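You operate a simulated robot arm through the tools that you are given. There is no shell and no other tool.

The job below is to be done with a simulated robot arm. You get a single attempt, and the scene is never put back.

JOB
Shut the air, stop the blower, withdraw the probe and unclamp the converter.
Fine: probe lamp off too; blower off before you unclamp.

Only the result counts: the job must be done as asked and must still hold three seconds after the hand-in. Knocking over, shifting, dropping, spilling or breaking anything else fails it.

ROBOT AND FRAMES
A 7-joint arm with a two-finger parallel gripper, fixed in place. Base frame: the origin is at the foot of the arm, x ahead of it, y to its left, z up. Lengths are in cm, angles in rad, forces in N, time in s.
Its first joint turns from -2.304 to 2.304 rad. Payload 3.91 kg.
The tool frame sits at the grasp point between the pads (the TCP): z along the fingers, y along the line on which they close. The tips reach 3 cm beyond it. Largest opening 11 cm; finger width 2, thickness 1; the body of the gripper, 4.8 by 11.2 cm, starts 5.5 cm behind the TCP.
Orientation is that of the tool frame in the base frame, as a unit quaternion [x, y, z, w]. With the fingers straight down and closing along the base's y, the tool's x points along the base's -x, its y along +y and its z along -z.

CONTROLS
- The arm moves only by the tool move_arm. Its argument "plan" is text: rows parted by semicolons, each of 7 numbers parted by spaces: the shift along the base's x, y, z in units of 150 mm (1.0 is 150 mm), then the turn, a rotation vector about the base's x, y, z in units of 60 degrees (1.0 is 60 degrees), then the finger opening in cm, from 0 to 11. In form: dx dy dz ax ay az claw; .... A call has 1 to 20 rows; each row is the pose to reach, as a shift and turn from the pose commanded when the call began. A call with a number of a shift or a turn outside -1 to 1 is refused whole. Rows are played at 5 a second. More than 5 cm and 0.15 rad between two rows, or a gripper value outside its range, and nothing of the call is played. A pose out of reach is approached as far as the arm can. The call stops where the force on the tool passes 70 N (or 10 N more than at its start, if that is more) or the arm is blocked; 0.2 s more then pass. The fingers move at their own pace (about 10.8 cm/s each) and stop on an object; they squeeze with about 21 N. The grip force told is the motor's: it shows also when the fingers shut on nothing. Time passes only in rows, and 0.2 s behind the last, so rows that repeat a pose let the fingers close. The reply holds the time, the measured pose of the TCP, the force on the tool along the base axes, the opening and the grip force, in the units named above and with some noise, with the torque about the TCP (base axes, N m) and any sound that the robot's microphone picked up.
- Cameras (640 x 400 px; columns grow to the right, rows downward): "scene" is fixed at [40.47, 65.74, 172.37]; the picture's right is [0.92, -0.40, 0.00], its down [-0.39, -0.90, -0.22] and it looks along [0.09, 0.20, -0.98] (base axes); focal length 224 px, centre (320, 200). "wrist" rides on the gripper at [7.2, 1.7, -10.3] in the tool frame; the picture's right is [-0.23, 0.97, 0.00], its down [-0.76, -0.18, -0.62] and it looks along [-0.61, -0.14, 0.78] (tool axes); focal length 222 px, centre (320, 200). There is no depth. A picture from a camera that has moved, and an enlarged one, comes with that camera's place and axes in the base frame and with its lens. The place of the scene camera against the robot may be out by one fixed shift of up to 1.2 cm in any direction.
- grab_frame(camera): a new picture of that camera. It takes no simulated time.
- enlarge(camera, box): a new picture of the part [left, top, right, bottom] of that camera's present view, enlarged. It takes no simulated time.
- close_job(): hands the job in; it is judged then, once.

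Places have to be worked out from the pictures, the camera data and where the tool is seen. Open the gripper and draw the arm clear of the work before you hand the job in, unless the task says otherwise.

The tools are called after "Emit:" by a JSON object that holds its "name" and its "arguments". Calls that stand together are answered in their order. move_arm: Moves the arm, as the interface text tells. Its arguments: {"type":"object","properties":{"plan":{"type":"string"}},"required":["plan"]} The other tools are called the same way: grab_frame (camera) takes a picture; enlarge (camera, box) takes an enlarged picture of a part of a camera's view; close_job () hands the job in.

At the start:

```text
clock: 0.0
eef_pos: [34.46, 55.41, 135.28]
ee_rot: [-0.001, 1.0, 0.0, 0.001]
force: [-0.3, -0.7, 0.1]
wrist_torque: [0.04, -0.01, -0.01]
finger_gap: 11.0
grasp_force: 0.0
```

scene: 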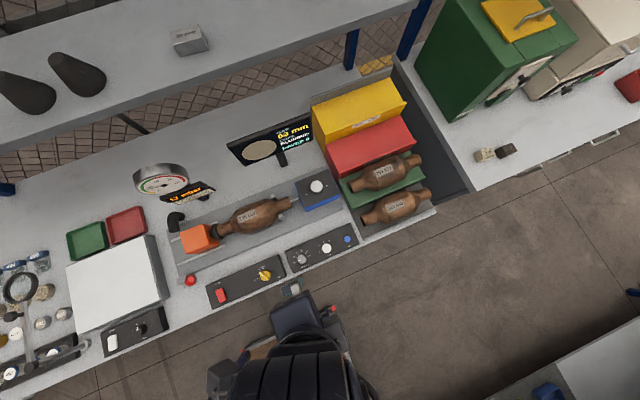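
wrist: 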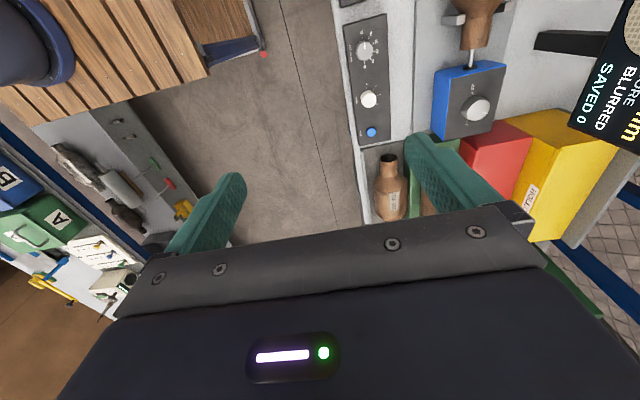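

The scene shows a bench with a converter clamped between an orange part and a blue block, with control panels in front. I'll enlarge the key areas to read the labels first.

Emit:
{"name": "enlarge", "arguments": {"camera": "scene", "box": [160, 160, 370, 310]}}

Emit:
{"name": "enlarge", "arguments": {"camera": "scene", "box": [190, 220, 370, 320]}}

Emit:
{"name": "enlarge", "arguments": {"camera": "scene", "box": [0, 220, 200, 390]}}

Emit:
{"name": "enlarge", "arguments": {"camera": "wrist", "box": [320, 0, 560, 150]}}

```text
2.67 times, centred on (265, 235) of scene
camera zoom: at [40.47, 65.74, 172.37], right [0.92, -0.4, 0.0], down [-0.39, -0.9, -0.22], along [0.09, 0.2, -0.98], focal length 598 px, centre (467, 107)
```

zoom: 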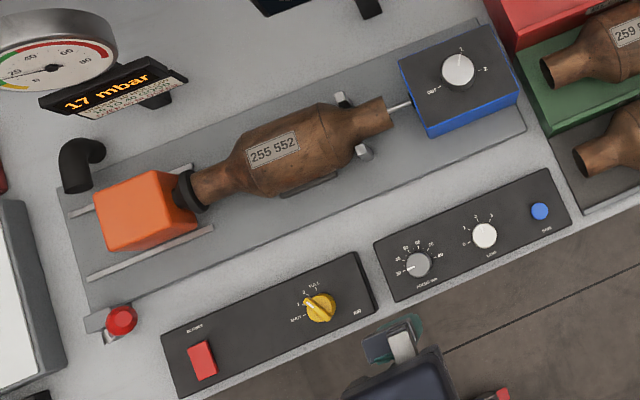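

```text
3.56 times, centred on (280, 270) of scene
camera zoom: at [40.47, 65.74, 172.37], right [0.92, -0.4, 0.0], down [-0.39, -0.9, -0.22], along [0.09, 0.2, -0.98], focal length 797 px, centre (462, -49)
```

zoom: 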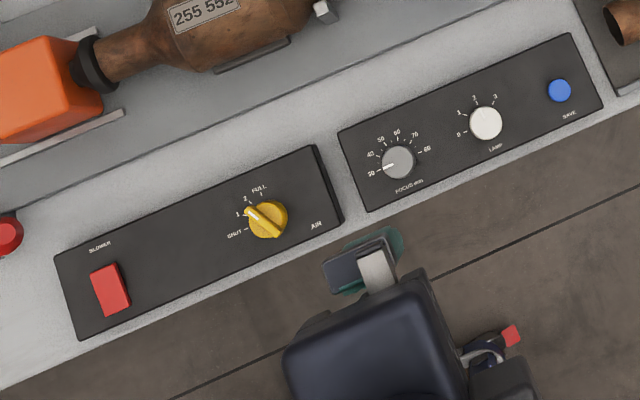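

```text
2.35 times, centred on (100, 305) of scene
camera zoom: at [40.47, 65.74, 172.37], right [0.92, -0.4, 0.0], down [-0.39, -0.9, -0.22], along [0.09, 0.2, -0.98], focal length 527 px, centre (838, -47)
```

zoom: 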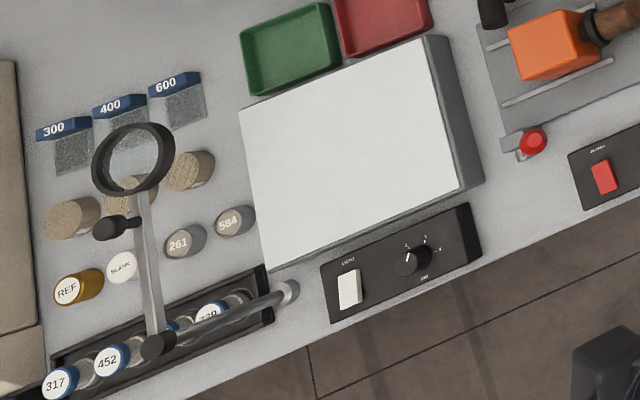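

```text
2.67 times, centred on (440, 75) of wrist
camera zoom: at [27.26, 57.22, 145.71], right [0.23, 0.97, 0.0], down [0.76, -0.18, 0.62], along [0.61, -0.14, -0.78], focal length 592 px, centre (0, 533)
```

zoom: 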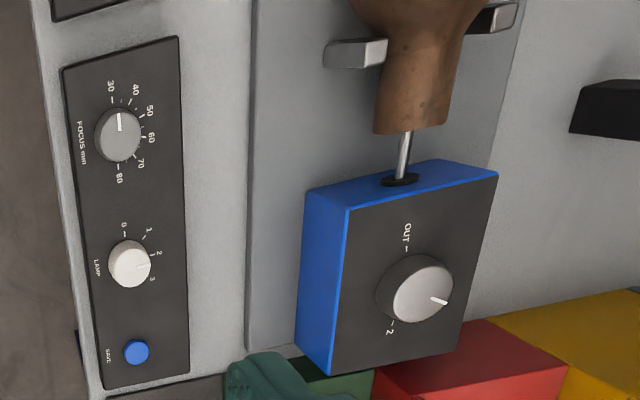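

Rough triangulation puts the lamp knob near (43, 65, 93), so the bench top sits at about z = 90. Next I'll look closely at the red knob by the orange block, the rocker and the gauge.

Emit:
{"name": "enlarge", "arguments": {"camera": "scene", "box": [160, 210, 240, 310]}}

Emit:
{"name": "enlarge", "arguments": {"camera": "scene", "box": [285, 165, 355, 215]}}

Emit:
{"name": "enlarge", "arguments": {"camera": "scene", "box": [285, 220, 365, 280]}}

Emit:
{"name": "enlarge", "arguments": {"camera": "scene", "box": [200, 250, 290, 315]}}

Emit:
{"name": "enlarge", "arguments": {"camera": "scene", "box": [120, 110, 330, 240]}}

```text
4.00 times, centred on (200, 260) of scene
camera zoom: at [40.47, 65.74, 172.37], right [0.92, -0.4, 0.0], down [-0.39, -0.9, -0.22], along [0.09, 0.2, -0.98], focal length 896 px, centre (800, -40)
```

zoom: 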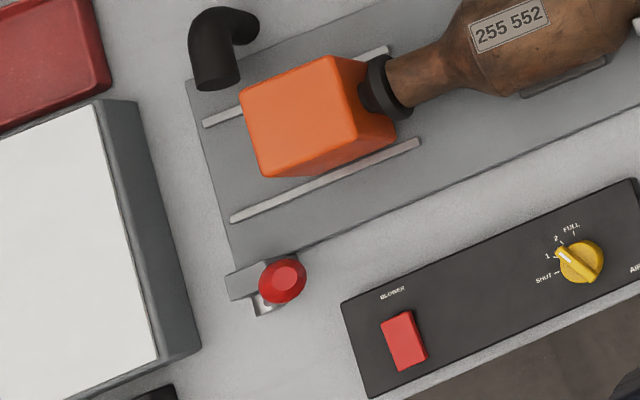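

```text
8.00 times, centred on (320, 190) of scene
camera zoom: at [40.47, 65.74, 172.37], right [0.92, -0.4, 0.0], down [-0.39, -0.9, -0.22], along [0.09, 0.2, -0.98], focal length 1793 px, centre (320, 280)
```

zoom: 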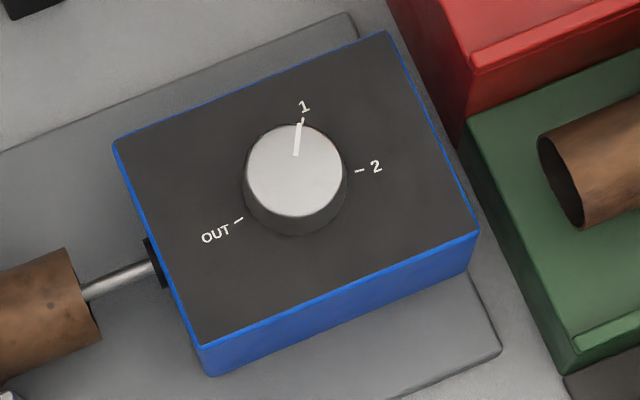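

```text
6.67 times, centred on (325, 250) of scene
camera zoom: at [40.47, 65.74, 172.37], right [0.92, -0.4, 0.0], down [-0.39, -0.9, -0.22], along [0.09, 0.2, -0.98], focal length 1494 px, centre (287, -133)
```

zoom: 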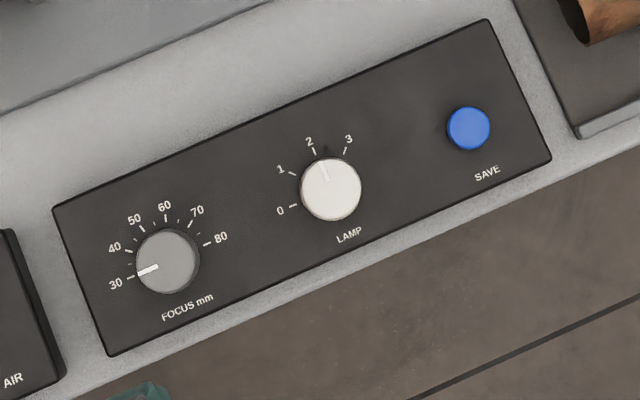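

```text
6.15 times, centred on (245, 282) of scene
camera zoom: at [40.47, 65.74, 172.37], right [0.92, -0.4, 0.0], down [-0.39, -0.9, -0.22], along [0.09, 0.2, -0.98], focal length 1379 px, centre (782, -308)
```

zoom: 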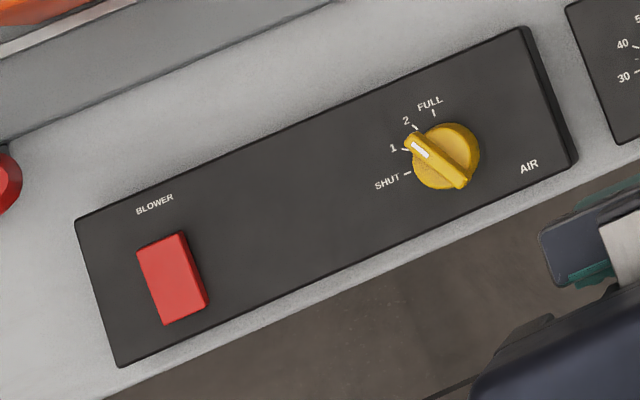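

```text
3.05 times, centred on (225, 175) of scene
camera zoom: at [40.47, 65.74, 172.37], right [0.92, -0.4, 0.0], down [-0.39, -0.9, -0.22], along [0.09, 0.2, -0.98], focal length 683 px, centre (610, 276)
```

zoom: 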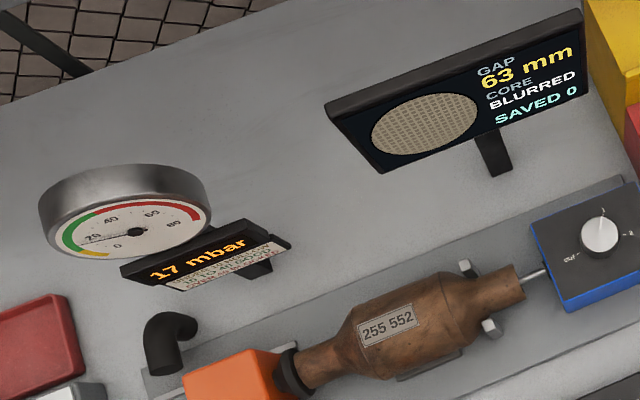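

I'll bring the arm lower and yaw it +60° first, then another 30°. That turns the wrist camera to face the bench (+y) for an overview of all the controls.

Emit:
{"name": "move_arm", "arguments": {"plan": "-0.12 -0.06 -0.11 0 0 0.125 11; -0.24 -0.12 -0.22 0 0 0.25 11; -0.36 -0.18 -0.33 0 0 0.375 11; -0.48 -0.25 -0.44 0 0 0.5 11; -0.6 -0.31 -0.55 0 0 0.625 11; -0.72 -0.37 -0.66 0 0 0.75 11; -0.84 -0.43 -0.77 0 0 0.875 11; -0.96 -0.5 -0.88 0 0 1.0 11"}}

```text
clock: 1.8
eef_pos: [19.91, 47.79, 122.28]
ee_rot: [-0.501, 0.865, 0.0, 0.0]
force: [0.3, -0.5, 0.2]
wrist_torque: [-0.01, 0.0, 0.01]
finger_gap: 11.02
grasp_force: 0.0
```

The move was accurate. I'll finish the yaw to 90° and take an overview picture.

Emit:
{"name": "move_arm", "arguments": {"plan": "0 0 0 0 0 0.125 11; 0 0 0 0 0 0.25 11; 0 0 0 0 0 0.375 11; 0 0 0 0 0 0.5 11; 0 0 0 0 0 0.5 11"}}

Emit:
{"name": "grab_frame", "arguments": {"camera": "wrist"}}

Emit:
{"name": "enlarge", "arguments": {"camera": "wrist", "box": [0, 0, 320, 200]}}

Emit:
{"name": "enlarge", "arguments": {"camera": "wrist", "box": [320, 0, 640, 200]}}

```text
clock: 3.0
eef_pos: [19.91, 47.86, 122.16]
ee_rot: [0.707, -0.707, 0.0, 0.001]
force: [-0.1, -0.7, -0.3]
wrist_torque: [-0.02, 0.0, 0.0]
finger_gap: 11.01
grasp_force: 0.0
```

```text
taken
camera wrist: at [18.35, 40.73, 132.6], right [-0.97, 0.23, 0.0], down [0.18, 0.76, 0.62], along [0.14, 0.61, -0.78], focal length 222 px, centre (320, 200)
```

wrist: 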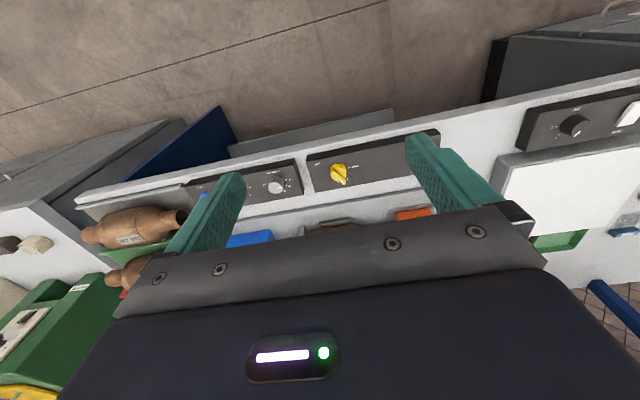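

```text
2.00 times, centred on (160, 100) of wrist
camera zoom: at [18.35, 40.73, 132.6], right [-0.97, 0.23, 0.0], down [0.18, 0.76, 0.62], along [0.14, 0.61, -0.78], focal length 444 px, centre (640, 400)
```

zoom: 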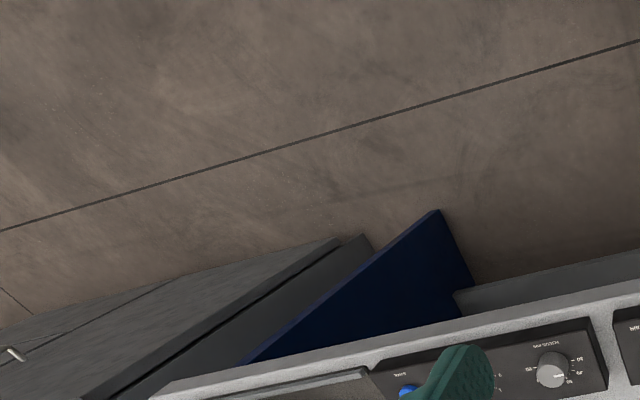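

```text
2.00 times, centred on (480, 100) of wrist
camera zoom: at [18.35, 40.73, 132.6], right [-0.97, 0.23, 0.0], down [0.18, 0.76, 0.62], along [0.14, 0.61, -0.78], focal length 444 px, centre (0, 400)
```

zoom: 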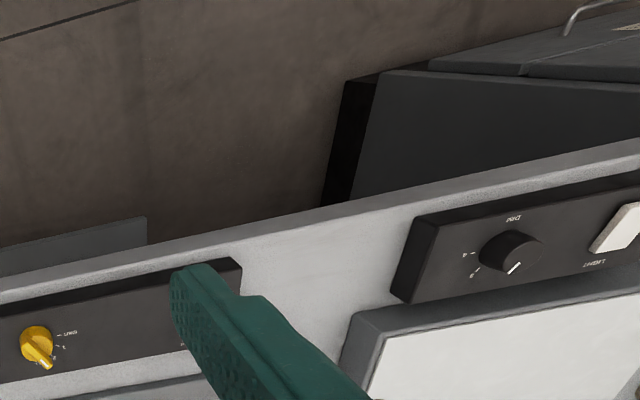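

The wrist camera works, and the yellow air knob triangulates to about (20, 65, 94). I'll move toward the blower and clamp region for a closer look.

Emit:
{"name": "move_arm", "arguments": {"plan": "-0.15 0.1 -0.1 0 0 0 11; -0.35 0.2 -0.2 0 0 0 11; -0.55 0.3 -0.3 0 0 0 11; -0.75 0.4 -0.4 0 0 0 11; -0.9 0.5 -0.5 0 0 0 11; -1.0 0.6 -0.6 0 0 0 11; -1.0 0.6 -0.6 0 0 0 11"}}

Emit:
{"name": "grab_frame", "arguments": {"camera": "wrist"}}

Emit:
{"name": "enlarge", "arguments": {"camera": "wrist", "box": [180, 60, 440, 220]}}

```text
clock: 4.6
eef_pos: [4.93, 57.11, 113.2]
ee_rot: [-0.707, 0.708, -0.001, 0.001]
force: [0.5, 0.0, 0.4]
wrist_torque: [-0.01, 0.03, 0.01]
finger_gap: 11.0
grasp_force: 0.0
```

```text
taken
camera wrist: at [3.4, 49.99, 123.67], right [-0.97, 0.23, 0.0], down [0.18, 0.76, 0.62], along [0.14, 0.61, -0.78], focal length 222 px, centre (320, 200)
```

wrist: 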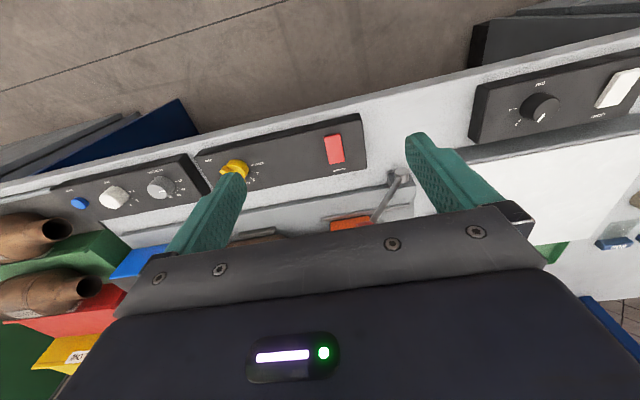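

```text
2.46 times, centred on (310, 140) of wrist
camera zoom: at [3.4, 49.99, 123.67], right [-0.97, 0.23, 0.0], down [0.18, 0.76, 0.62], along [0.14, 0.61, -0.78], focal length 547 px, centre (345, 348)
```

zoom: 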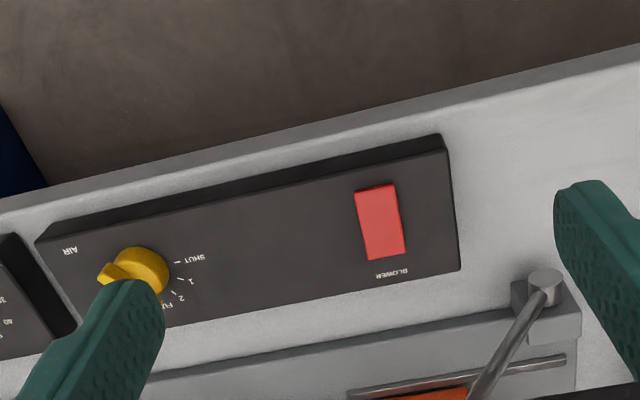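

The wrist view shows the red ball sits on an upright lever: its pivot is near (-5, 72, 93), it leans toward +x, and the ball is around z = 105. I'll operate the air first, so I'm moving above the yellow knob for a close look.

Emit:
{"name": "move_arm", "arguments": {"plan": "0.2 0.1 -0.05 0 0 0 11; 0.4 0.2 -0.1 0 0 0 11; 0.6 0.3 -0.2 0 0 0 11; 0.8 0.4 -0.3 0 0 0 11; 0.95 0.48 -0.4 0 0 0 11; 1.0 0.52 -0.48 0 0 0 11; 1.0 0.52 -0.48 0 0 0 11"}}

Emit:
{"name": "grab_frame", "arguments": {"camera": "wrist"}}

Emit:
{"name": "enlarge", "arguments": {"camera": "wrist", "box": [230, 60, 410, 200]}}

```text
clock: 6.2
eef_pos: [20.12, 64.66, 105.84]
ee_rot: [0.708, -0.706, 0.0, 0.0]
force: [0.4, -0.2, 0.2]
wrist_torque: [0.01, 0.02, -0.01]
finger_gap: 11.01
grasp_force: 0.2
```

```text
taken
camera wrist: at [18.52, 57.54, 116.35], right [-0.97, 0.23, 0.0], down [0.18, 0.76, 0.62], along [0.14, 0.61, -0.78], focal length 222 px, centre (320, 200)
```

wrist: 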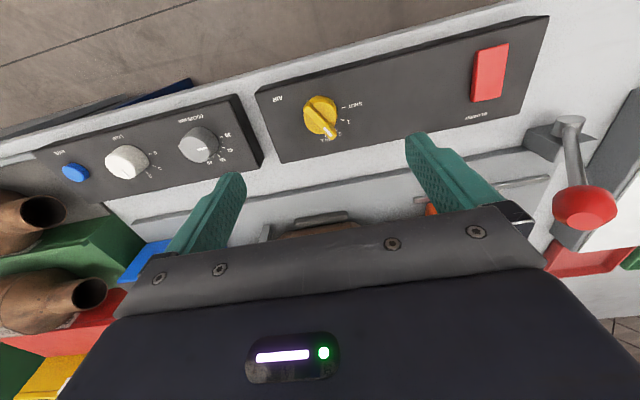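

```text
2.86 times, centred on (320, 130) of wrist
camera zoom: at [18.52, 57.54, 116.35], right [-0.97, 0.23, 0.0], down [0.18, 0.76, 0.62], along [0.14, 0.61, -0.78], focal length 635 px, centre (320, 400)
```

zoom: 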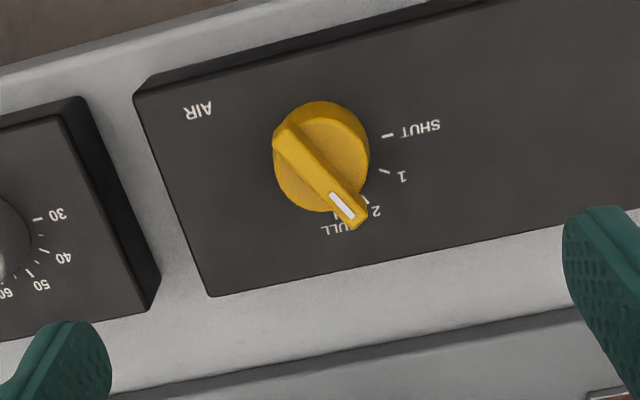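

From two views, the panel top is at z ≈ 92.8 and the air knob centre at (20.1, 64.7). Its pointer sits at "2" (≈120°) and SHUT is at 180°. I'll yaw +30° so the fingers straddle the bar squarely, and descend around the knob.

Emit:
{"name": "move_arm", "arguments": {"plan": "0 0 -0.1 0 0 0.125 6; 0 0 -0.2 0 0 0.25 6; 0 0 -0.3 0 0 0.375 6; 0 0 -0.4 0 0 0.5 6; 0.003 0 -0.5 0 0 0.5 6; 0.006 0 -0.58 0 0 0.5 6; 0.006 0 -0.625 0 0 0.5 6; 0.006 0 -0.625 0 0 0.5 6"}}

Emit:
{"name": "grab_frame", "arguments": {"camera": "wrist"}}

Emit:
{"name": "enlarge", "arguments": {"camera": "wrist", "box": [220, 100, 420, 230]}}

```text
clock: 8.0
eef_pos: [20.03, 64.74, 96.43]
ee_rot: [0.866, -0.5, 0.0, 0.0]
force: [0.3, 0.4, -0.2]
wrist_torque: [0.0, 0.0, 0.0]
finger_gap: 5.99
grasp_force: 0.0
```

```text
taken
camera wrist: at [22.3, 57.72, 106.89], right [-0.96, -0.29, 0.0], down [-0.23, 0.75, 0.62], along [-0.18, 0.6, -0.78], focal length 222 px, centre (320, 200)
```

wrist: 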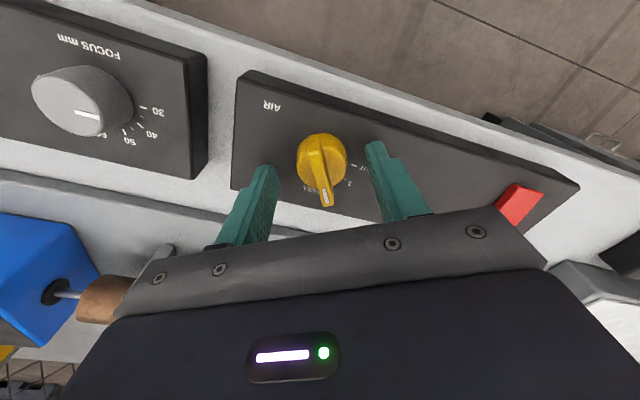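

```text
3.08 times, centred on (320, 165) of wrist
camera zoom: at [22.3, 57.72, 106.89], right [-0.96, -0.29, 0.0], down [-0.23, 0.75, 0.62], along [-0.18, 0.6, -0.78], focal length 684 px, centre (320, 308)
```

zoom: 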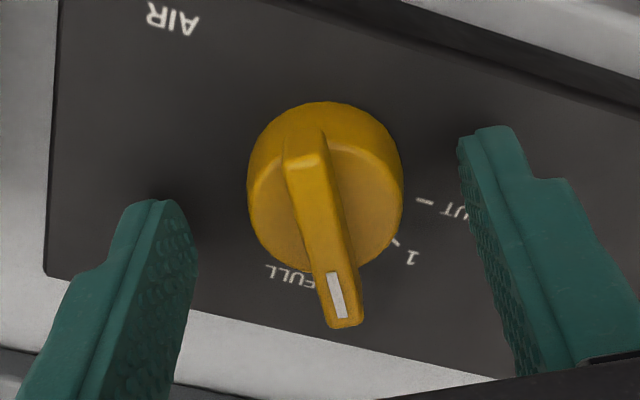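

The knob is centred between the fingers and the bar is square to the pads. Closing now.

Emit:
{"name": "move_arm", "arguments": {"plan": "0 0 0 0 0 0 3; 0 0 0 0 0 0 0; 0 0 0 0 0 0 0; 0 0 0 0 0 0 0"}}

Emit:
{"name": "enlarge", "arguments": {"camera": "wrist", "box": [220, 100, 420, 230]}}

```text
clock: 9.0
eef_pos: [19.88, 64.83, 96.54]
ee_rot: [0.866, -0.5, 0.001, 0.0]
force: [-19.7, -15.1, -3.5]
wrist_torque: [-0.71, 0.56, -0.09]
finger_gap: 3.25
grasp_force: 44.7
```

```text
3.08 times, centred on (320, 165) of wrist
camera zoom: at [22.16, 57.67, 106.9], right [-0.96, -0.29, 0.0], down [-0.23, 0.75, 0.62], along [-0.18, 0.6, -0.78], focal length 684 px, centre (320, 308)
```

zoom: 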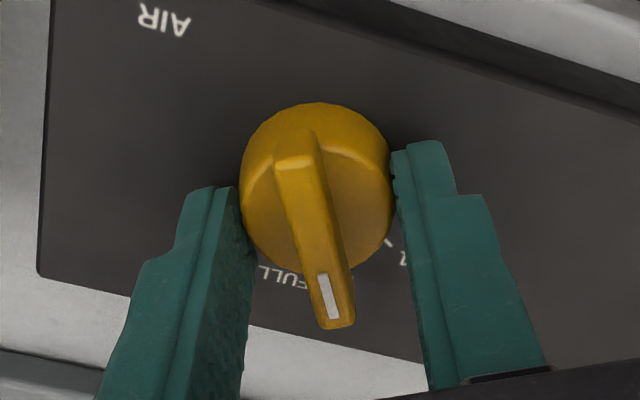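

The grip closed at 3.25 cm with about 25 N sideways on the tool, so the knob is a little off-centre toward -x/-y. I'll shift slightly to relieve that load before turning.

Emit:
{"name": "move_arm", "arguments": {"plan": "-0.006 -0.003 0 0 0 0 0; -0.012 -0.007 0 0 0 0 0; -0.012 -0.007 0 0 0 0 0"}}

```text
clock: 9.8
eef_pos: [19.98, 64.68, 96.4]
ee_rot: [0.866, -0.5, -0.001, 0.0]
force: [-18.2, 7.7, -19.7]
wrist_torque: [0.91, 0.77, -0.03]
finger_gap: 3.24
grasp_force: 45.1
```

Forces remain moderate. I'll turn the knob counter-clockwise by 60° toward SHUT.

Emit:
{"name": "move_arm", "arguments": {"plan": "0 0 0 0 0 0.1 0; 0 0 0 0 0 0.2 0; 0 0 0 0 0 0.3 0; 0 0 0 0 0 0.4 0; 0 0 0 0 0 0.5 0; 0 0 0 0 0 0.6 0; 0 0 0 0 0 0.7 0; 0 0 0 0 0 0.8 0; 0 0 0 0 0 0.9 0; 0 0 0 0 0 1.0 0; 0 0 0 0 0 1.0 0"}}

Emit:
{"name": "grab_frame", "arguments": {"camera": "wrist"}}

Emit:
{"name": "enlarge", "arguments": {"camera": "scene", "box": [120, 110, 330, 310]}}

```text
clock: 12.2
eef_pos: [19.78, 64.48, 96.56]
ee_rot: [1.0, 0.001, 0.001, 0.001]
force: [-27.4, -36.9, -16.0]
wrist_torque: [-0.93, 1.12, -0.18]
finger_gap: 3.23
grasp_force: 44.6
```

```text
taken
camera wrist: at [27.16, 62.9, 106.94], right [-0.23, -0.97, 0.0], down [-0.76, 0.18, 0.62], along [-0.61, 0.14, -0.78], focal length 222 px, centre (320, 200)
```

wrist: 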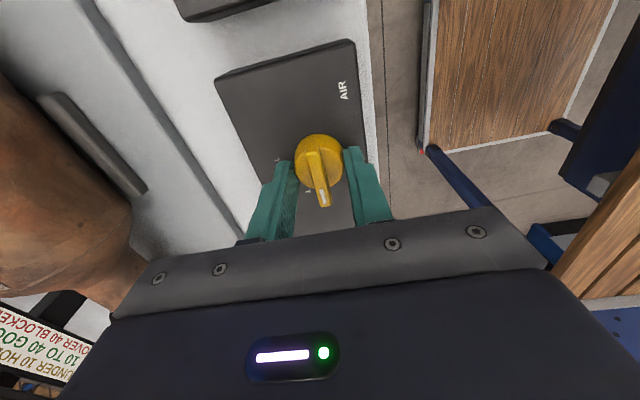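

```text
2.00 times, centred on (225, 210) of scene
camera zoom: at [40.47, 65.74, 172.37], right [0.92, -0.4, 0.0], down [-0.39, -0.9, -0.22], along [0.09, 0.2, -0.98], focal length 448 px, centre (510, 180)
```

zoom: 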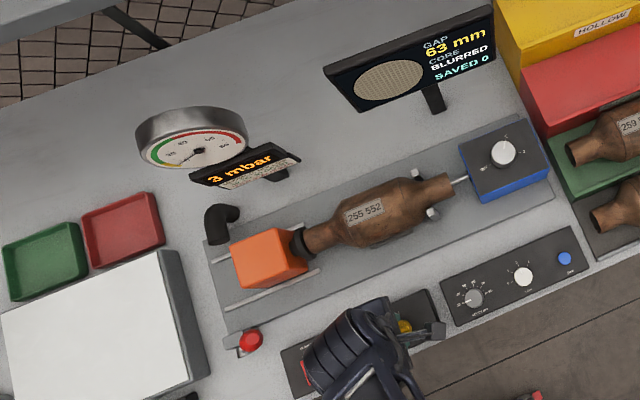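

The knob turned with the gripper and the gauge fell from 17 to 3 mbar. I'll release, rise, and check the pointer against SHUT.

Emit:
{"name": "move_arm", "arguments": {"plan": "0 0 0 0 0 0 3.3; 0 0 0 0 0 0 6; 0 0 0 0 0 0 6; 0 0 0.1 0 0 0 6; 0 0 0.3 0 0 0 6; 0 0 0.5 0 0 0 6; 0 0 0.5 0 0 0 6"}}

Emit:
{"name": "grab_frame", "arguments": {"camera": "wrist"}}

Emit:
{"name": "enlarge", "arguments": {"camera": "wrist", "box": [220, 60, 420, 190]}}

Emit:
{"name": "enlarge", "arguments": {"camera": "scene", "box": [120, 150, 230, 215]}}

```text
clock: 13.8
eef_pos: [20.02, 64.57, 103.96]
ee_rot: [1.0, 0.0, 0.0, 0.0]
force: [-0.1, 0.2, 0.0]
wrist_torque: [0.01, 0.0, 0.04]
finger_gap: 6.0
grasp_force: 0.0
```

```text
taken
camera wrist: at [27.41, 62.94, 114.45], right [-0.23, -0.97, 0.0], down [-0.76, 0.18, 0.62], along [-0.61, 0.14, -0.78], focal length 222 px, centre (320, 200)
```

wrist: 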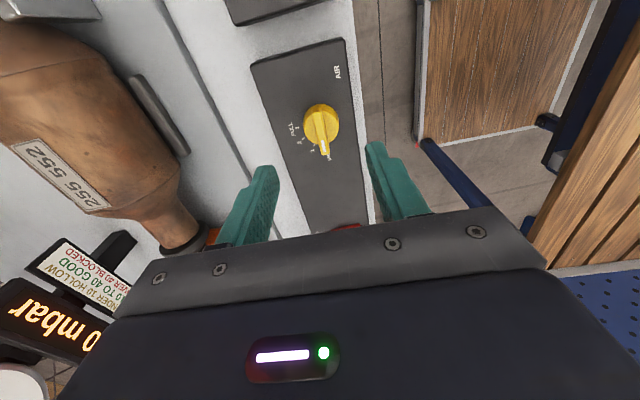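

```text
3.08 times, centred on (320, 125) of wrist
camera zoom: at [27.41, 62.94, 114.45], right [-0.23, -0.97, 0.0], down [-0.76, 0.18, 0.62], along [-0.61, 0.14, -0.78], focal length 684 px, centre (320, 431)
```

zoom: 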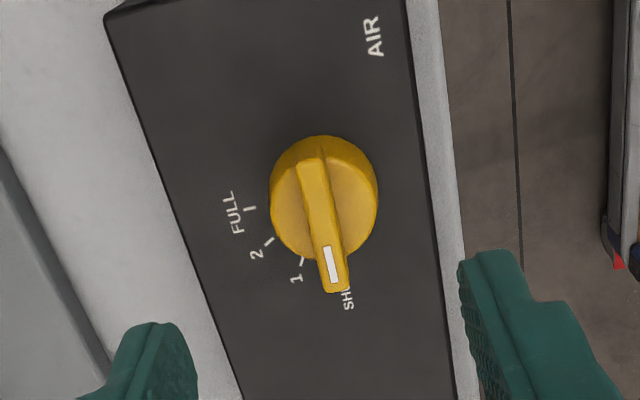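

```text
5.82 times, centred on (175, 182) of scene
camera zoom: at [40.47, 65.74, 172.37], right [0.92, -0.4, 0.0], down [-0.39, -0.9, -0.22], along [0.09, 0.2, -0.98], focal length 1304 px, centre (1164, 302)
```

zoom: 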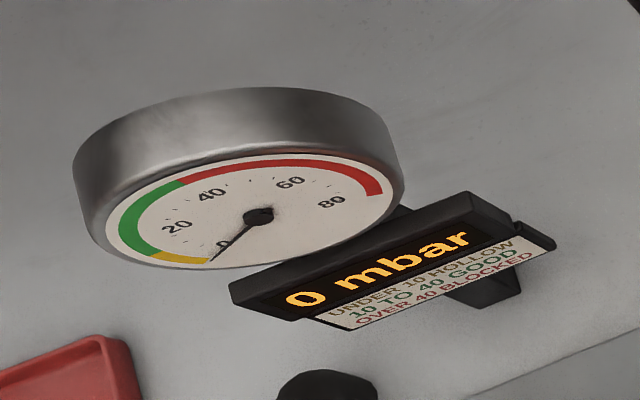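

Air is shut: the pointer is on SHUT and the gauge reads 0 mbar. Now for the blower rocker: I'll close the fingers and move toward -x, staying short of the lever, to see which end of the rocker is down.

Emit:
{"name": "move_arm", "arguments": {"plan": "-0.1 -0.03 0 0 0 0 3; -0.25 -0.06 0 0 0 0 0; -0.4 -0.1 0 0 0 0 0; -0.5 -0.12 0 0 0 0 0; -0.5 -0.12 0 0 0 0 0"}}

Emit:
{"name": "grab_frame", "arguments": {"camera": "wrist"}}

Emit:
{"name": "enlarge", "arguments": {"camera": "wrist", "box": [240, 80, 440, 210]}}

Emit:
{"name": "enlarge", "arguments": {"camera": "scene", "box": [165, 255, 245, 315]}}

```text
clock: 15.0
eef_pos: [12.26, 63.03, 103.93]
ee_rot: [1.0, 0.001, 0.0, 0.0]
force: [0.5, 0.2, 0.3]
wrist_torque: [-0.02, 0.01, 0.01]
finger_gap: 0.0
grasp_force: 20.9
```

```text
taken
camera wrist: at [19.65, 61.43, 114.33], right [-0.23, -0.97, 0.0], down [-0.76, 0.18, 0.62], along [-0.61, 0.14, -0.78], focal length 222 px, centre (320, 200)
```

wrist: 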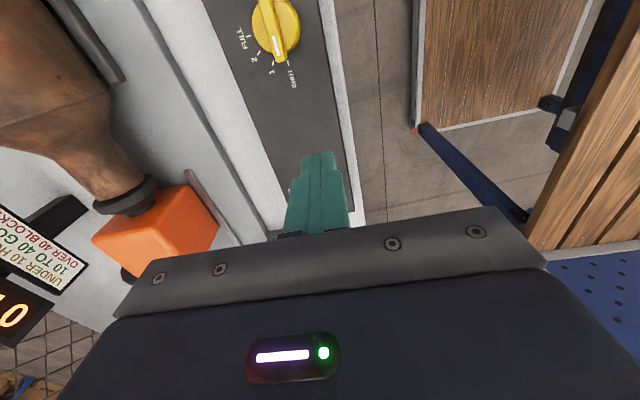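

```text
3.08 times, centred on (340, 145) of wrist
camera zoom: at [19.65, 61.43, 114.33], right [-0.23, -0.97, 0.0], down [-0.76, 0.18, 0.62], along [-0.61, 0.14, -0.78], focal length 684 px, centre (258, 369)
```

zoom: 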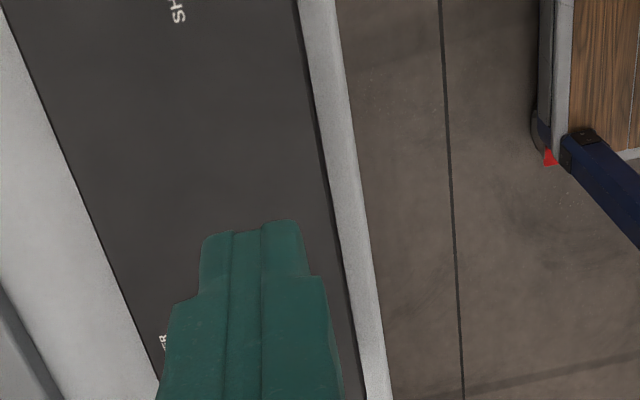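

```text
6.67 times, centred on (205, 285) of scene
camera zoom: at [40.47, 65.74, 172.37], right [0.92, -0.4, 0.0], down [-0.39, -0.9, -0.22], along [0.09, 0.2, -0.98], focal length 1494 px, centre (1087, -367)
```

zoom: 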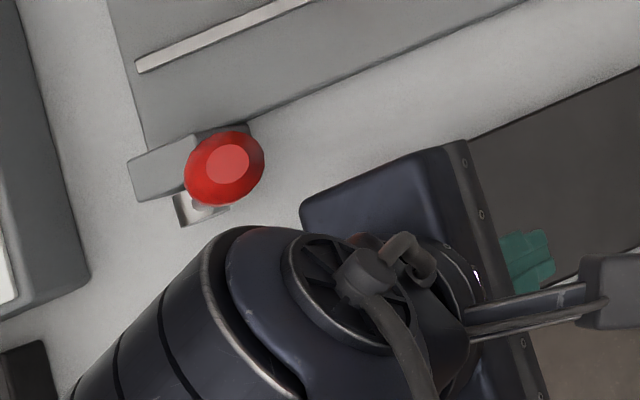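

The fingers block the view from this side. I'll yaw back so the camera faces +y again, keeping clear of the lever ball.

Emit:
{"name": "move_arm", "arguments": {"plan": "-0.03 -0.03 0.03 0 0 -0.125 0; -0.06 -0.06 0.06 0 0 -0.25 0; -0.1 -0.09 0.09 0 0 -0.375 0; -0.15 -0.12 0.12 0 0 -0.5 0; -0.2 -0.14 0.15 0 0 -0.625 0; -0.25 -0.16 0.18 0 0 -0.75 0; -0.3 -0.18 0.2 0 0 -0.875 0; -0.35 -0.19 0.2 0 0 -1.0 0"}}

Emit:
{"name": "move_arm", "arguments": {"plan": "0 0 0 0 0 -0.125 2; 0 0 0 0 0 -0.25 5; 0 0 0 0 0 -0.375 8; 0 0 0 0 0 -0.5 8; 0 0 0 0 0 -0.5 8"}}

Emit:
{"name": "grab_frame", "arguments": {"camera": "wrist"}}

Emit:
{"name": "enlarge", "arguments": {"camera": "wrist", "box": [260, 80, 460, 210]}}

```text
clock: 16.8
eef_pos: [7.02, 60.04, 107.1]
ee_rot: [0.865, -0.501, 0.0, 0.0]
force: [-0.3, -0.9, -0.2]
wrist_torque: [0.0, -0.01, -0.01]
finger_gap: 0.0
grasp_force: 20.9
```

```text
clock: 18.0
eef_pos: [7.2, 60.01, 107.09]
ee_rot: [-0.707, 0.707, 0.0, 0.0]
force: [-0.3, 0.2, 0.2]
wrist_torque: [-0.02, 0.0, -0.04]
finger_gap: 7.99
grasp_force: 0.1
```

```text
taken
camera wrist: at [5.54, 52.79, 117.46], right [-0.97, 0.23, 0.0], down [0.18, 0.76, 0.62], along [0.14, 0.61, -0.78], focal length 222 px, centre (320, 200)
```

wrist: 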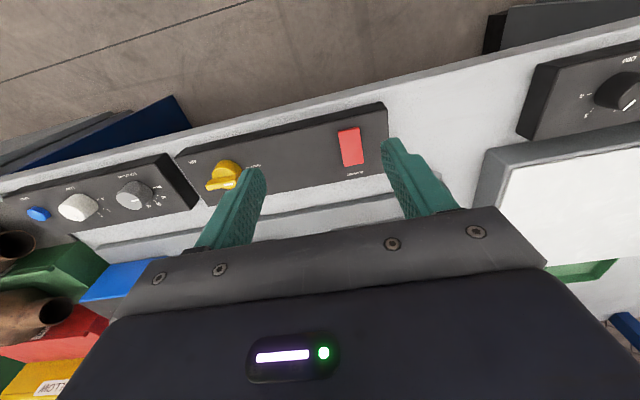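

```text
3.08 times, centred on (360, 145) of wrist
camera zoom: at [5.54, 52.79, 117.46], right [-0.97, 0.23, 0.0], down [0.18, 0.76, 0.62], along [0.14, 0.61, -0.78], focal length 684 px, centre (197, 369)
```

zoom: 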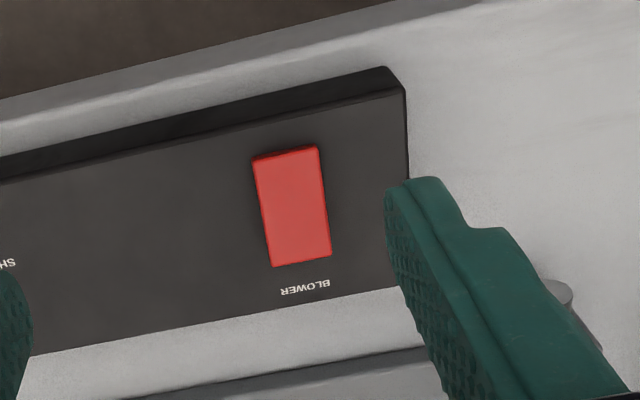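

The rocker is centred at about (4.5, 65). Its end toward the robot (y ≈ 62.6) stands proud and the end by the BLOWER label is pressed. I'll close the fingers and hover over the raised end.

Emit:
{"name": "move_arm", "arguments": {"plan": "-0.06 0.07 -0.1 0 0 0 4; -0.12 0.14 -0.2 0 0 0 0; -0.181 0.21 -0.3 0 0 0 0; -0.181 0.218 -0.4 0 0 0 0; -0.181 0.218 -0.5 0 0 0 0; -0.181 0.218 -0.5 0 0 0 0"}}

Emit:
{"name": "grab_frame", "arguments": {"camera": "wrist"}}

Emit:
{"name": "enlarge", "arguments": {"camera": "wrist", "box": [240, 100, 440, 230]}}

```text
clock: 19.4
eef_pos: [4.59, 63.31, 99.6]
ee_rot: [0.708, -0.706, -0.001, 0.0]
force: [-0.3, 1.0, 0.2]
wrist_torque: [-0.05, 0.0, -0.03]
finger_gap: 0.0
grasp_force: 21.1
```

```text
taken
camera wrist: at [2.97, 56.06, 110.03], right [-0.97, 0.23, 0.0], down [0.18, 0.76, 0.62], along [0.14, 0.61, -0.78], focal length 222 px, centre (320, 200)
```

wrist: 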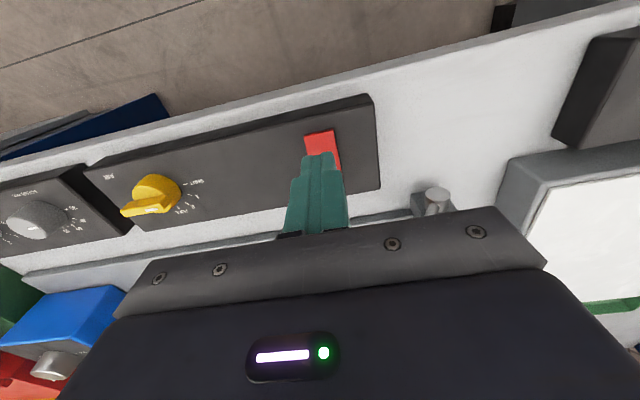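

```text
3.08 times, centred on (340, 165) of wrist
camera zoom: at [2.97, 56.06, 110.03], right [-0.97, 0.23, 0.0], down [0.18, 0.76, 0.62], along [0.14, 0.61, -0.78], focal length 684 px, centre (258, 308)
```

zoom: 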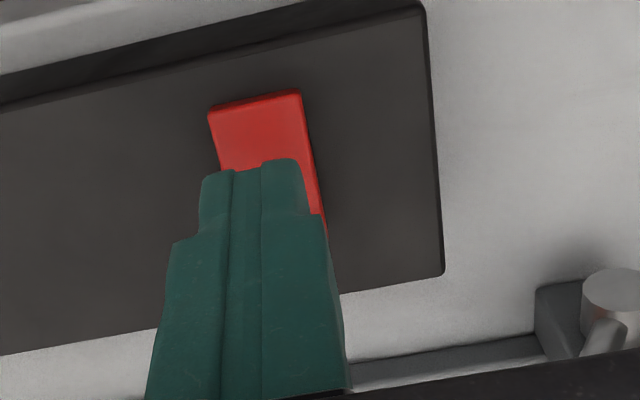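

The fingertips are over the raised end. I'll press down slowly; the move stops by itself if the force gets too high.

Emit:
{"name": "move_arm", "arguments": {"plan": "0 0 -0.08 0 0 0 0; 0 0 -0.13 0 0 0 0; 0 0 -0.16 0 0 0 0; 0 0 -0.18 0 0 0 0; 0 0 -0.2 0 0 0 0; 0 0 -0.21 0 0 0 0; 0 0 -0.21 0 0 0 0"}}

Emit:
{"name": "grab_frame", "arguments": {"camera": "wrist"}}

Emit:
{"name": "enlarge", "arguments": {"camera": "wrist", "box": [240, 100, 440, 230]}}

```text
clock: 20.8
eef_pos: [4.38, 63.41, 96.97]
ee_rot: [0.708, -0.706, -0.003, -0.003]
force: [2.7, -4.8, 15.4]
wrist_torque: [-0.03, -0.06, -0.03]
finger_gap: 0.01
grasp_force: 21.2
stopped in row 6: the force on the tool passed its limit at 77 N (the readings are from after the stop); the commanded pose is now the measured one
```

```text
taken
camera wrist: at [2.76, 56.15, 107.34], right [-0.97, 0.23, 0.0], down [0.18, 0.76, 0.63], along [0.14, 0.61, -0.78], focal length 222 px, centre (320, 200)
```

wrist: 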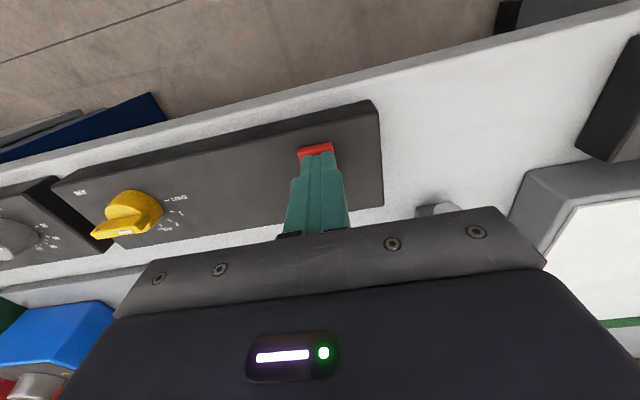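

```text
3.08 times, centred on (340, 165) of wrist
camera zoom: at [2.76, 56.15, 107.34], right [-0.97, 0.23, 0.0], down [0.18, 0.76, 0.63], along [0.14, 0.61, -0.78], focal length 684 px, centre (258, 308)
```

zoom: 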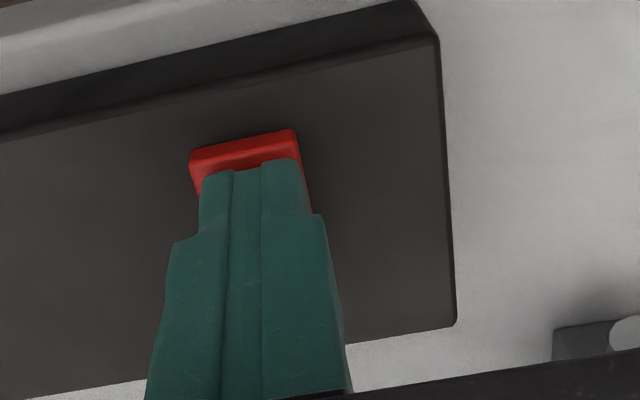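

The press stopped at 77 N with the tip at about z = 94. I'll lift off and see whether the rocker flipped.

Emit:
{"name": "move_arm", "arguments": {"plan": "0 0 0.05 0 0 0 0; 0 -0.05 0.2 0 0 0 3; 0 -0.15 0.4 0 0 0 6; 0.1 -0.22 0.6 0 0 0 8; 0.18 -0.22 0.68 0 0 0 8; 0.18 -0.22 0.68 0 0 0 8"}}

Emit:
{"name": "grab_frame", "arguments": {"camera": "wrist"}}

Emit:
{"name": "enlarge", "arguments": {"camera": "wrist", "box": [260, 80, 460, 210]}}

Emit:
{"name": "enlarge", "arguments": {"camera": "scene", "box": [165, 255, 245, 315]}}

```text
clock: 22.2
eef_pos: [7.04, 60.11, 106.99]
ee_rot: [-0.707, 0.708, 0.002, 0.003]
force: [0.2, -0.1, 0.1]
wrist_torque: [0.0, 0.04, -0.03]
finger_gap: 7.99
grasp_force: 0.1
```

```text
taken
camera wrist: at [5.48, 52.83, 117.44], right [-0.97, 0.23, 0.0], down [0.18, 0.76, 0.63], along [0.14, 0.61, -0.78], focal length 222 px, centre (320, 200)
```

wrist: 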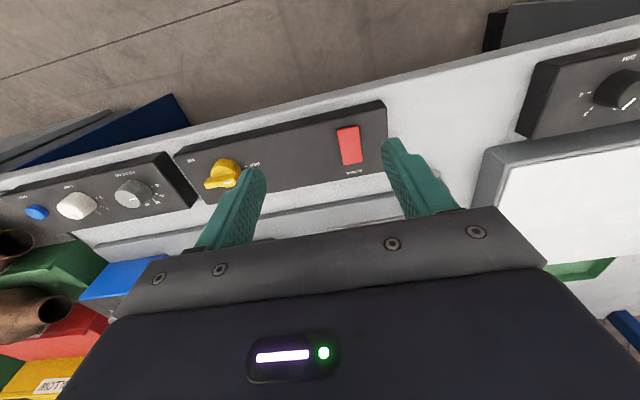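

```text
3.08 times, centred on (360, 145) of wrist
camera zoom: at [5.48, 52.83, 117.44], right [-0.97, 0.23, 0.0], down [0.18, 0.76, 0.63], along [0.14, 0.61, -0.78], focal length 684 px, centre (197, 369)
```

zoom: 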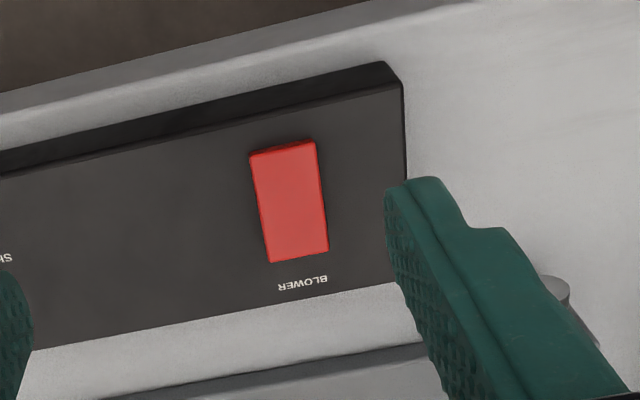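

```text
6.67 times, centred on (205, 285) of scene
camera zoom: at [40.47, 65.74, 172.37], right [0.92, -0.4, 0.0], down [-0.39, -0.9, -0.22], along [0.09, 0.2, -0.98], focal length 1494 px, centre (1087, -367)
```

zoom: 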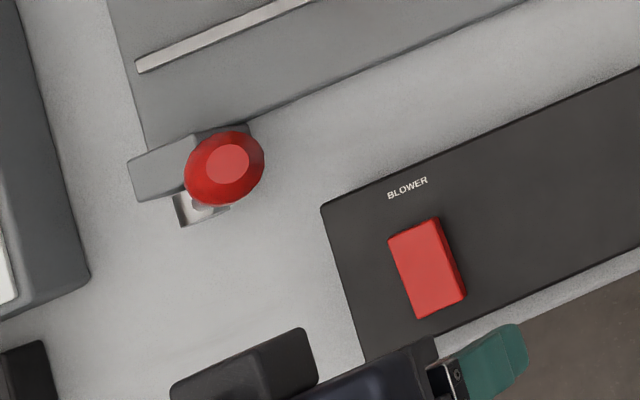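

I need a like-for-like comparison with the earlier picture, so I'm taking the same scene crops as before.

Emit:
{"name": "enlarge", "arguments": {"camera": "scene", "box": [200, 250, 290, 315]}}

Emit:
{"name": "enlarge", "arguments": {"camera": "scene", "box": [205, 275, 235, 305]}}

Emit:
{"name": "enlarge", "arguments": {"camera": "wrist", "box": [325, 115, 375, 185]}}

Emit:
{"name": "enlarge", "arguments": {"camera": "scene", "box": [95, 305, 175, 360]}}

```text
6.15 times, centred on (245, 282) of scene
camera zoom: at [40.47, 65.74, 172.37], right [0.92, -0.4, 0.0], down [-0.39, -0.9, -0.22], along [0.09, 0.2, -0.98], focal length 1379 px, centre (782, -308)
```

zoom: 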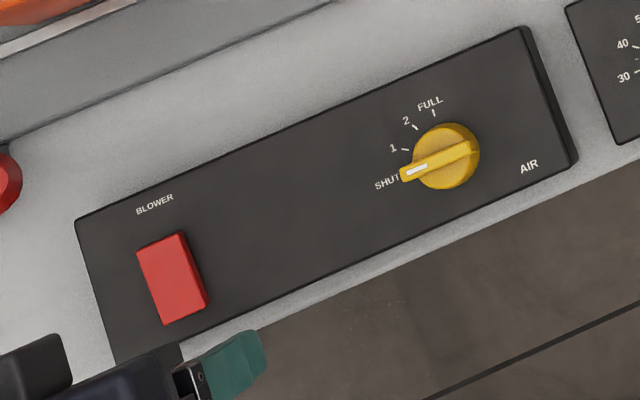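

```text
13.33 times, centred on (220, 290) of scene
camera zoom: at [40.47, 65.74, 172.37], right [0.92, -0.4, 0.0], down [-0.39, -0.9, -0.22], along [0.09, 0.2, -0.98], focal length 2988 px, centre (1653, -1000)
```

zoom: 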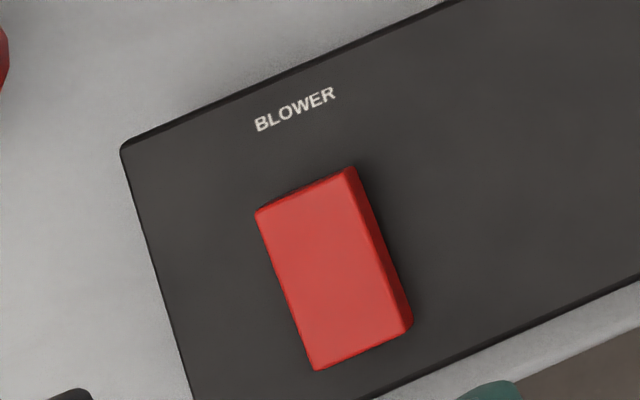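

```text
5.71 times, centred on (350, 150) of wrist
camera zoom: at [5.48, 52.83, 117.44], right [-0.97, 0.23, 0.0], down [0.18, 0.76, 0.63], along [0.14, 0.61, -0.78], focal length 1269 px, centre (149, 486)
```

zoom: 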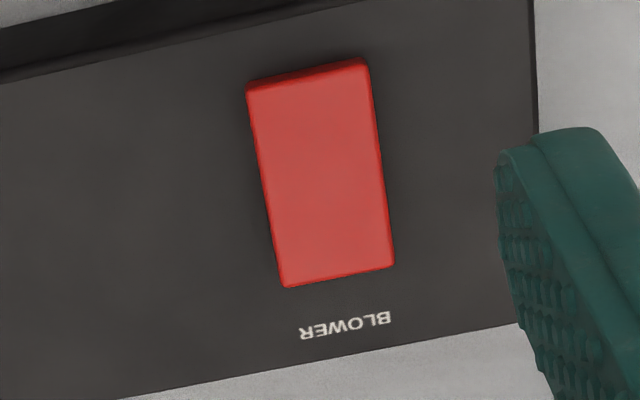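

```text
7.27 times, centred on (135, 332) of scene
camera zoom: at [40.47, 65.74, 172.37], right [0.92, -0.4, 0.0], down [-0.39, -0.9, -0.22], along [0.09, 0.2, -0.98], focal length 1630 px, centre (1666, -764)
```

zoom: 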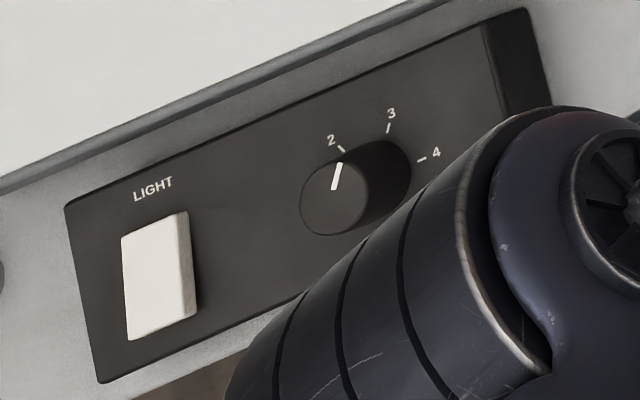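

The crops look almost the same, so I can't be sure it toggled. I'll tilt the tool so the camera looks at the rocker from a low angle and shows its tilt.

Emit:
{"name": "move_arm", "arguments": {"plan": "-0.02 -0.04 -0.05 0.12 0 0 8; -0.04 -0.08 -0.12 0.24 0 0 8; -0.06 -0.12 -0.2 0.36 0 0 8; -0.08 -0.15 -0.3 0.48 0 0 8; -0.1 -0.17 -0.41 0.6 0 0 8; -0.1 -0.17 -0.41 0.6 0 0 8"}}

Emit:
{"name": "grab_frame", "arguments": {"camera": "wrist"}}

Emit:
{"name": "enlarge", "arguments": {"camera": "wrist", "box": [280, 100, 400, 180]}}

```text
clock: 23.6
eef_pos: [5.45, 57.46, 100.9]
ee_rot: [-0.672, 0.672, 0.22, 0.222]
force: [-4.1, 0.0, -0.4]
wrist_torque: [0.02, -0.24, -0.18]
finger_gap: 8.0
grasp_force: 0.0
```

```text
taken
camera wrist: at [3.88, 45.53, 104.99], right [-0.97, 0.18, 0.13], down [0.18, 0.24, 0.95], along [0.14, 0.95, -0.27], focal length 222 px, centre (320, 200)
```

wrist: 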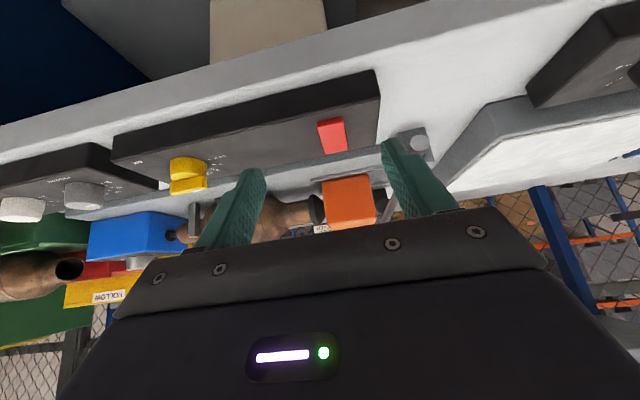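

```text
5.00 times, centred on (340, 140) of wrist
camera zoom: at [3.88, 45.53, 104.99], right [-0.97, 0.18, 0.13], down [0.18, 0.24, 0.95], along [0.14, 0.95, -0.27], focal length 1111 px, centre (220, 500)
```

zoom: 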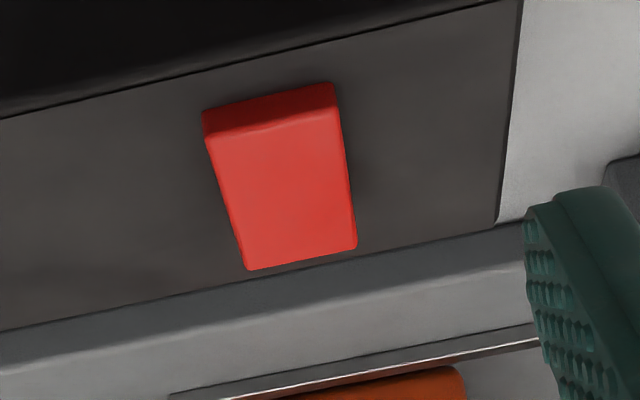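

From this low view the near end of the rocker is now low (z ≈ 93.3) and the end by the label is raised (z ≈ 94.0). I still need to know whether that differs from the start, so I'll repeat the exact early crops and also look at the LIGHT rocker for reference.

Emit:
{"name": "enlarge", "arguments": {"camera": "scene", "box": [160, 210, 240, 310]}}

Emit:
{"name": "enlarge", "arguments": {"camera": "scene", "box": [190, 220, 370, 320]}}

Emit:
{"name": "enlarge", "arguments": {"camera": "wrist", "box": [520, 0, 640, 110]}}

```text
4.00 times, centred on (200, 260) of scene
camera zoom: at [40.47, 65.74, 172.37], right [0.92, -0.4, 0.0], down [-0.39, -0.9, -0.22], along [0.09, 0.2, -0.98], focal length 896 px, centre (800, -40)
```

zoom: 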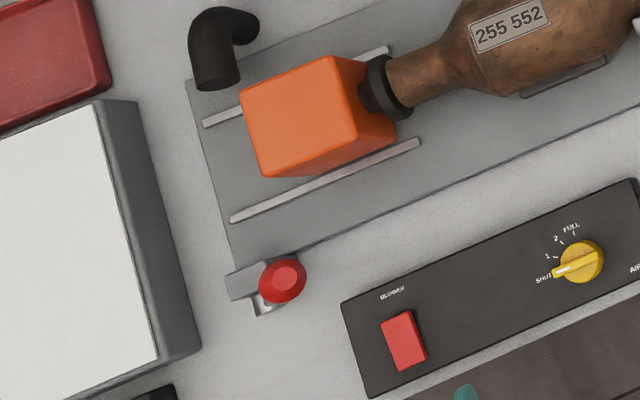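

```text
3.56 times, centred on (280, 270) of scene
camera zoom: at [40.47, 65.74, 172.37], right [0.92, -0.4, 0.0], down [-0.39, -0.9, -0.22], along [0.09, 0.2, -0.98], focal length 797 px, centre (462, -49)
```

zoom: 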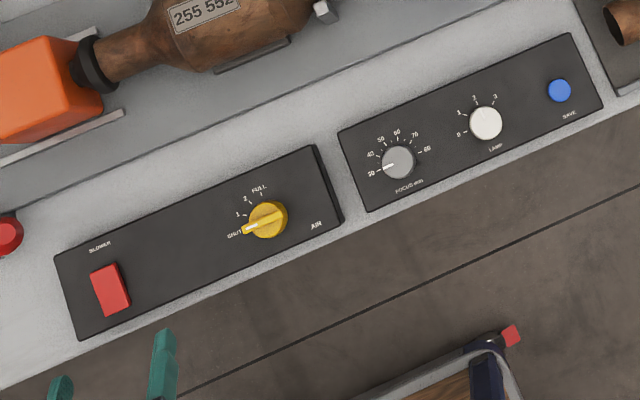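

```text
3.64 times, centred on (580, 55) of wrist
camera zoom: at [3.88, 45.53, 104.99], right [-0.97, 0.18, 0.13], down [0.18, 0.24, 0.95], along [0.14, 0.95, -0.27], focal length 808 px, centre (-626, 727)
```

zoom: 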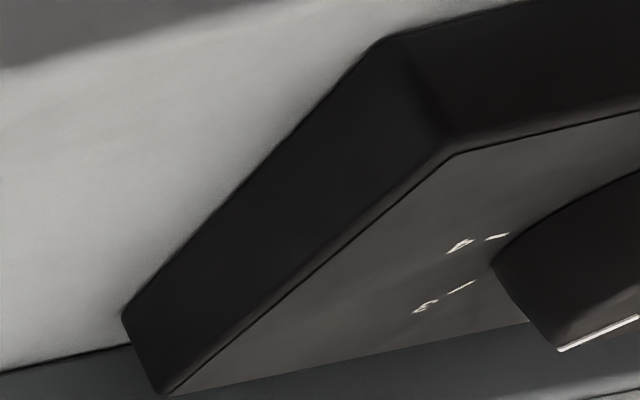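

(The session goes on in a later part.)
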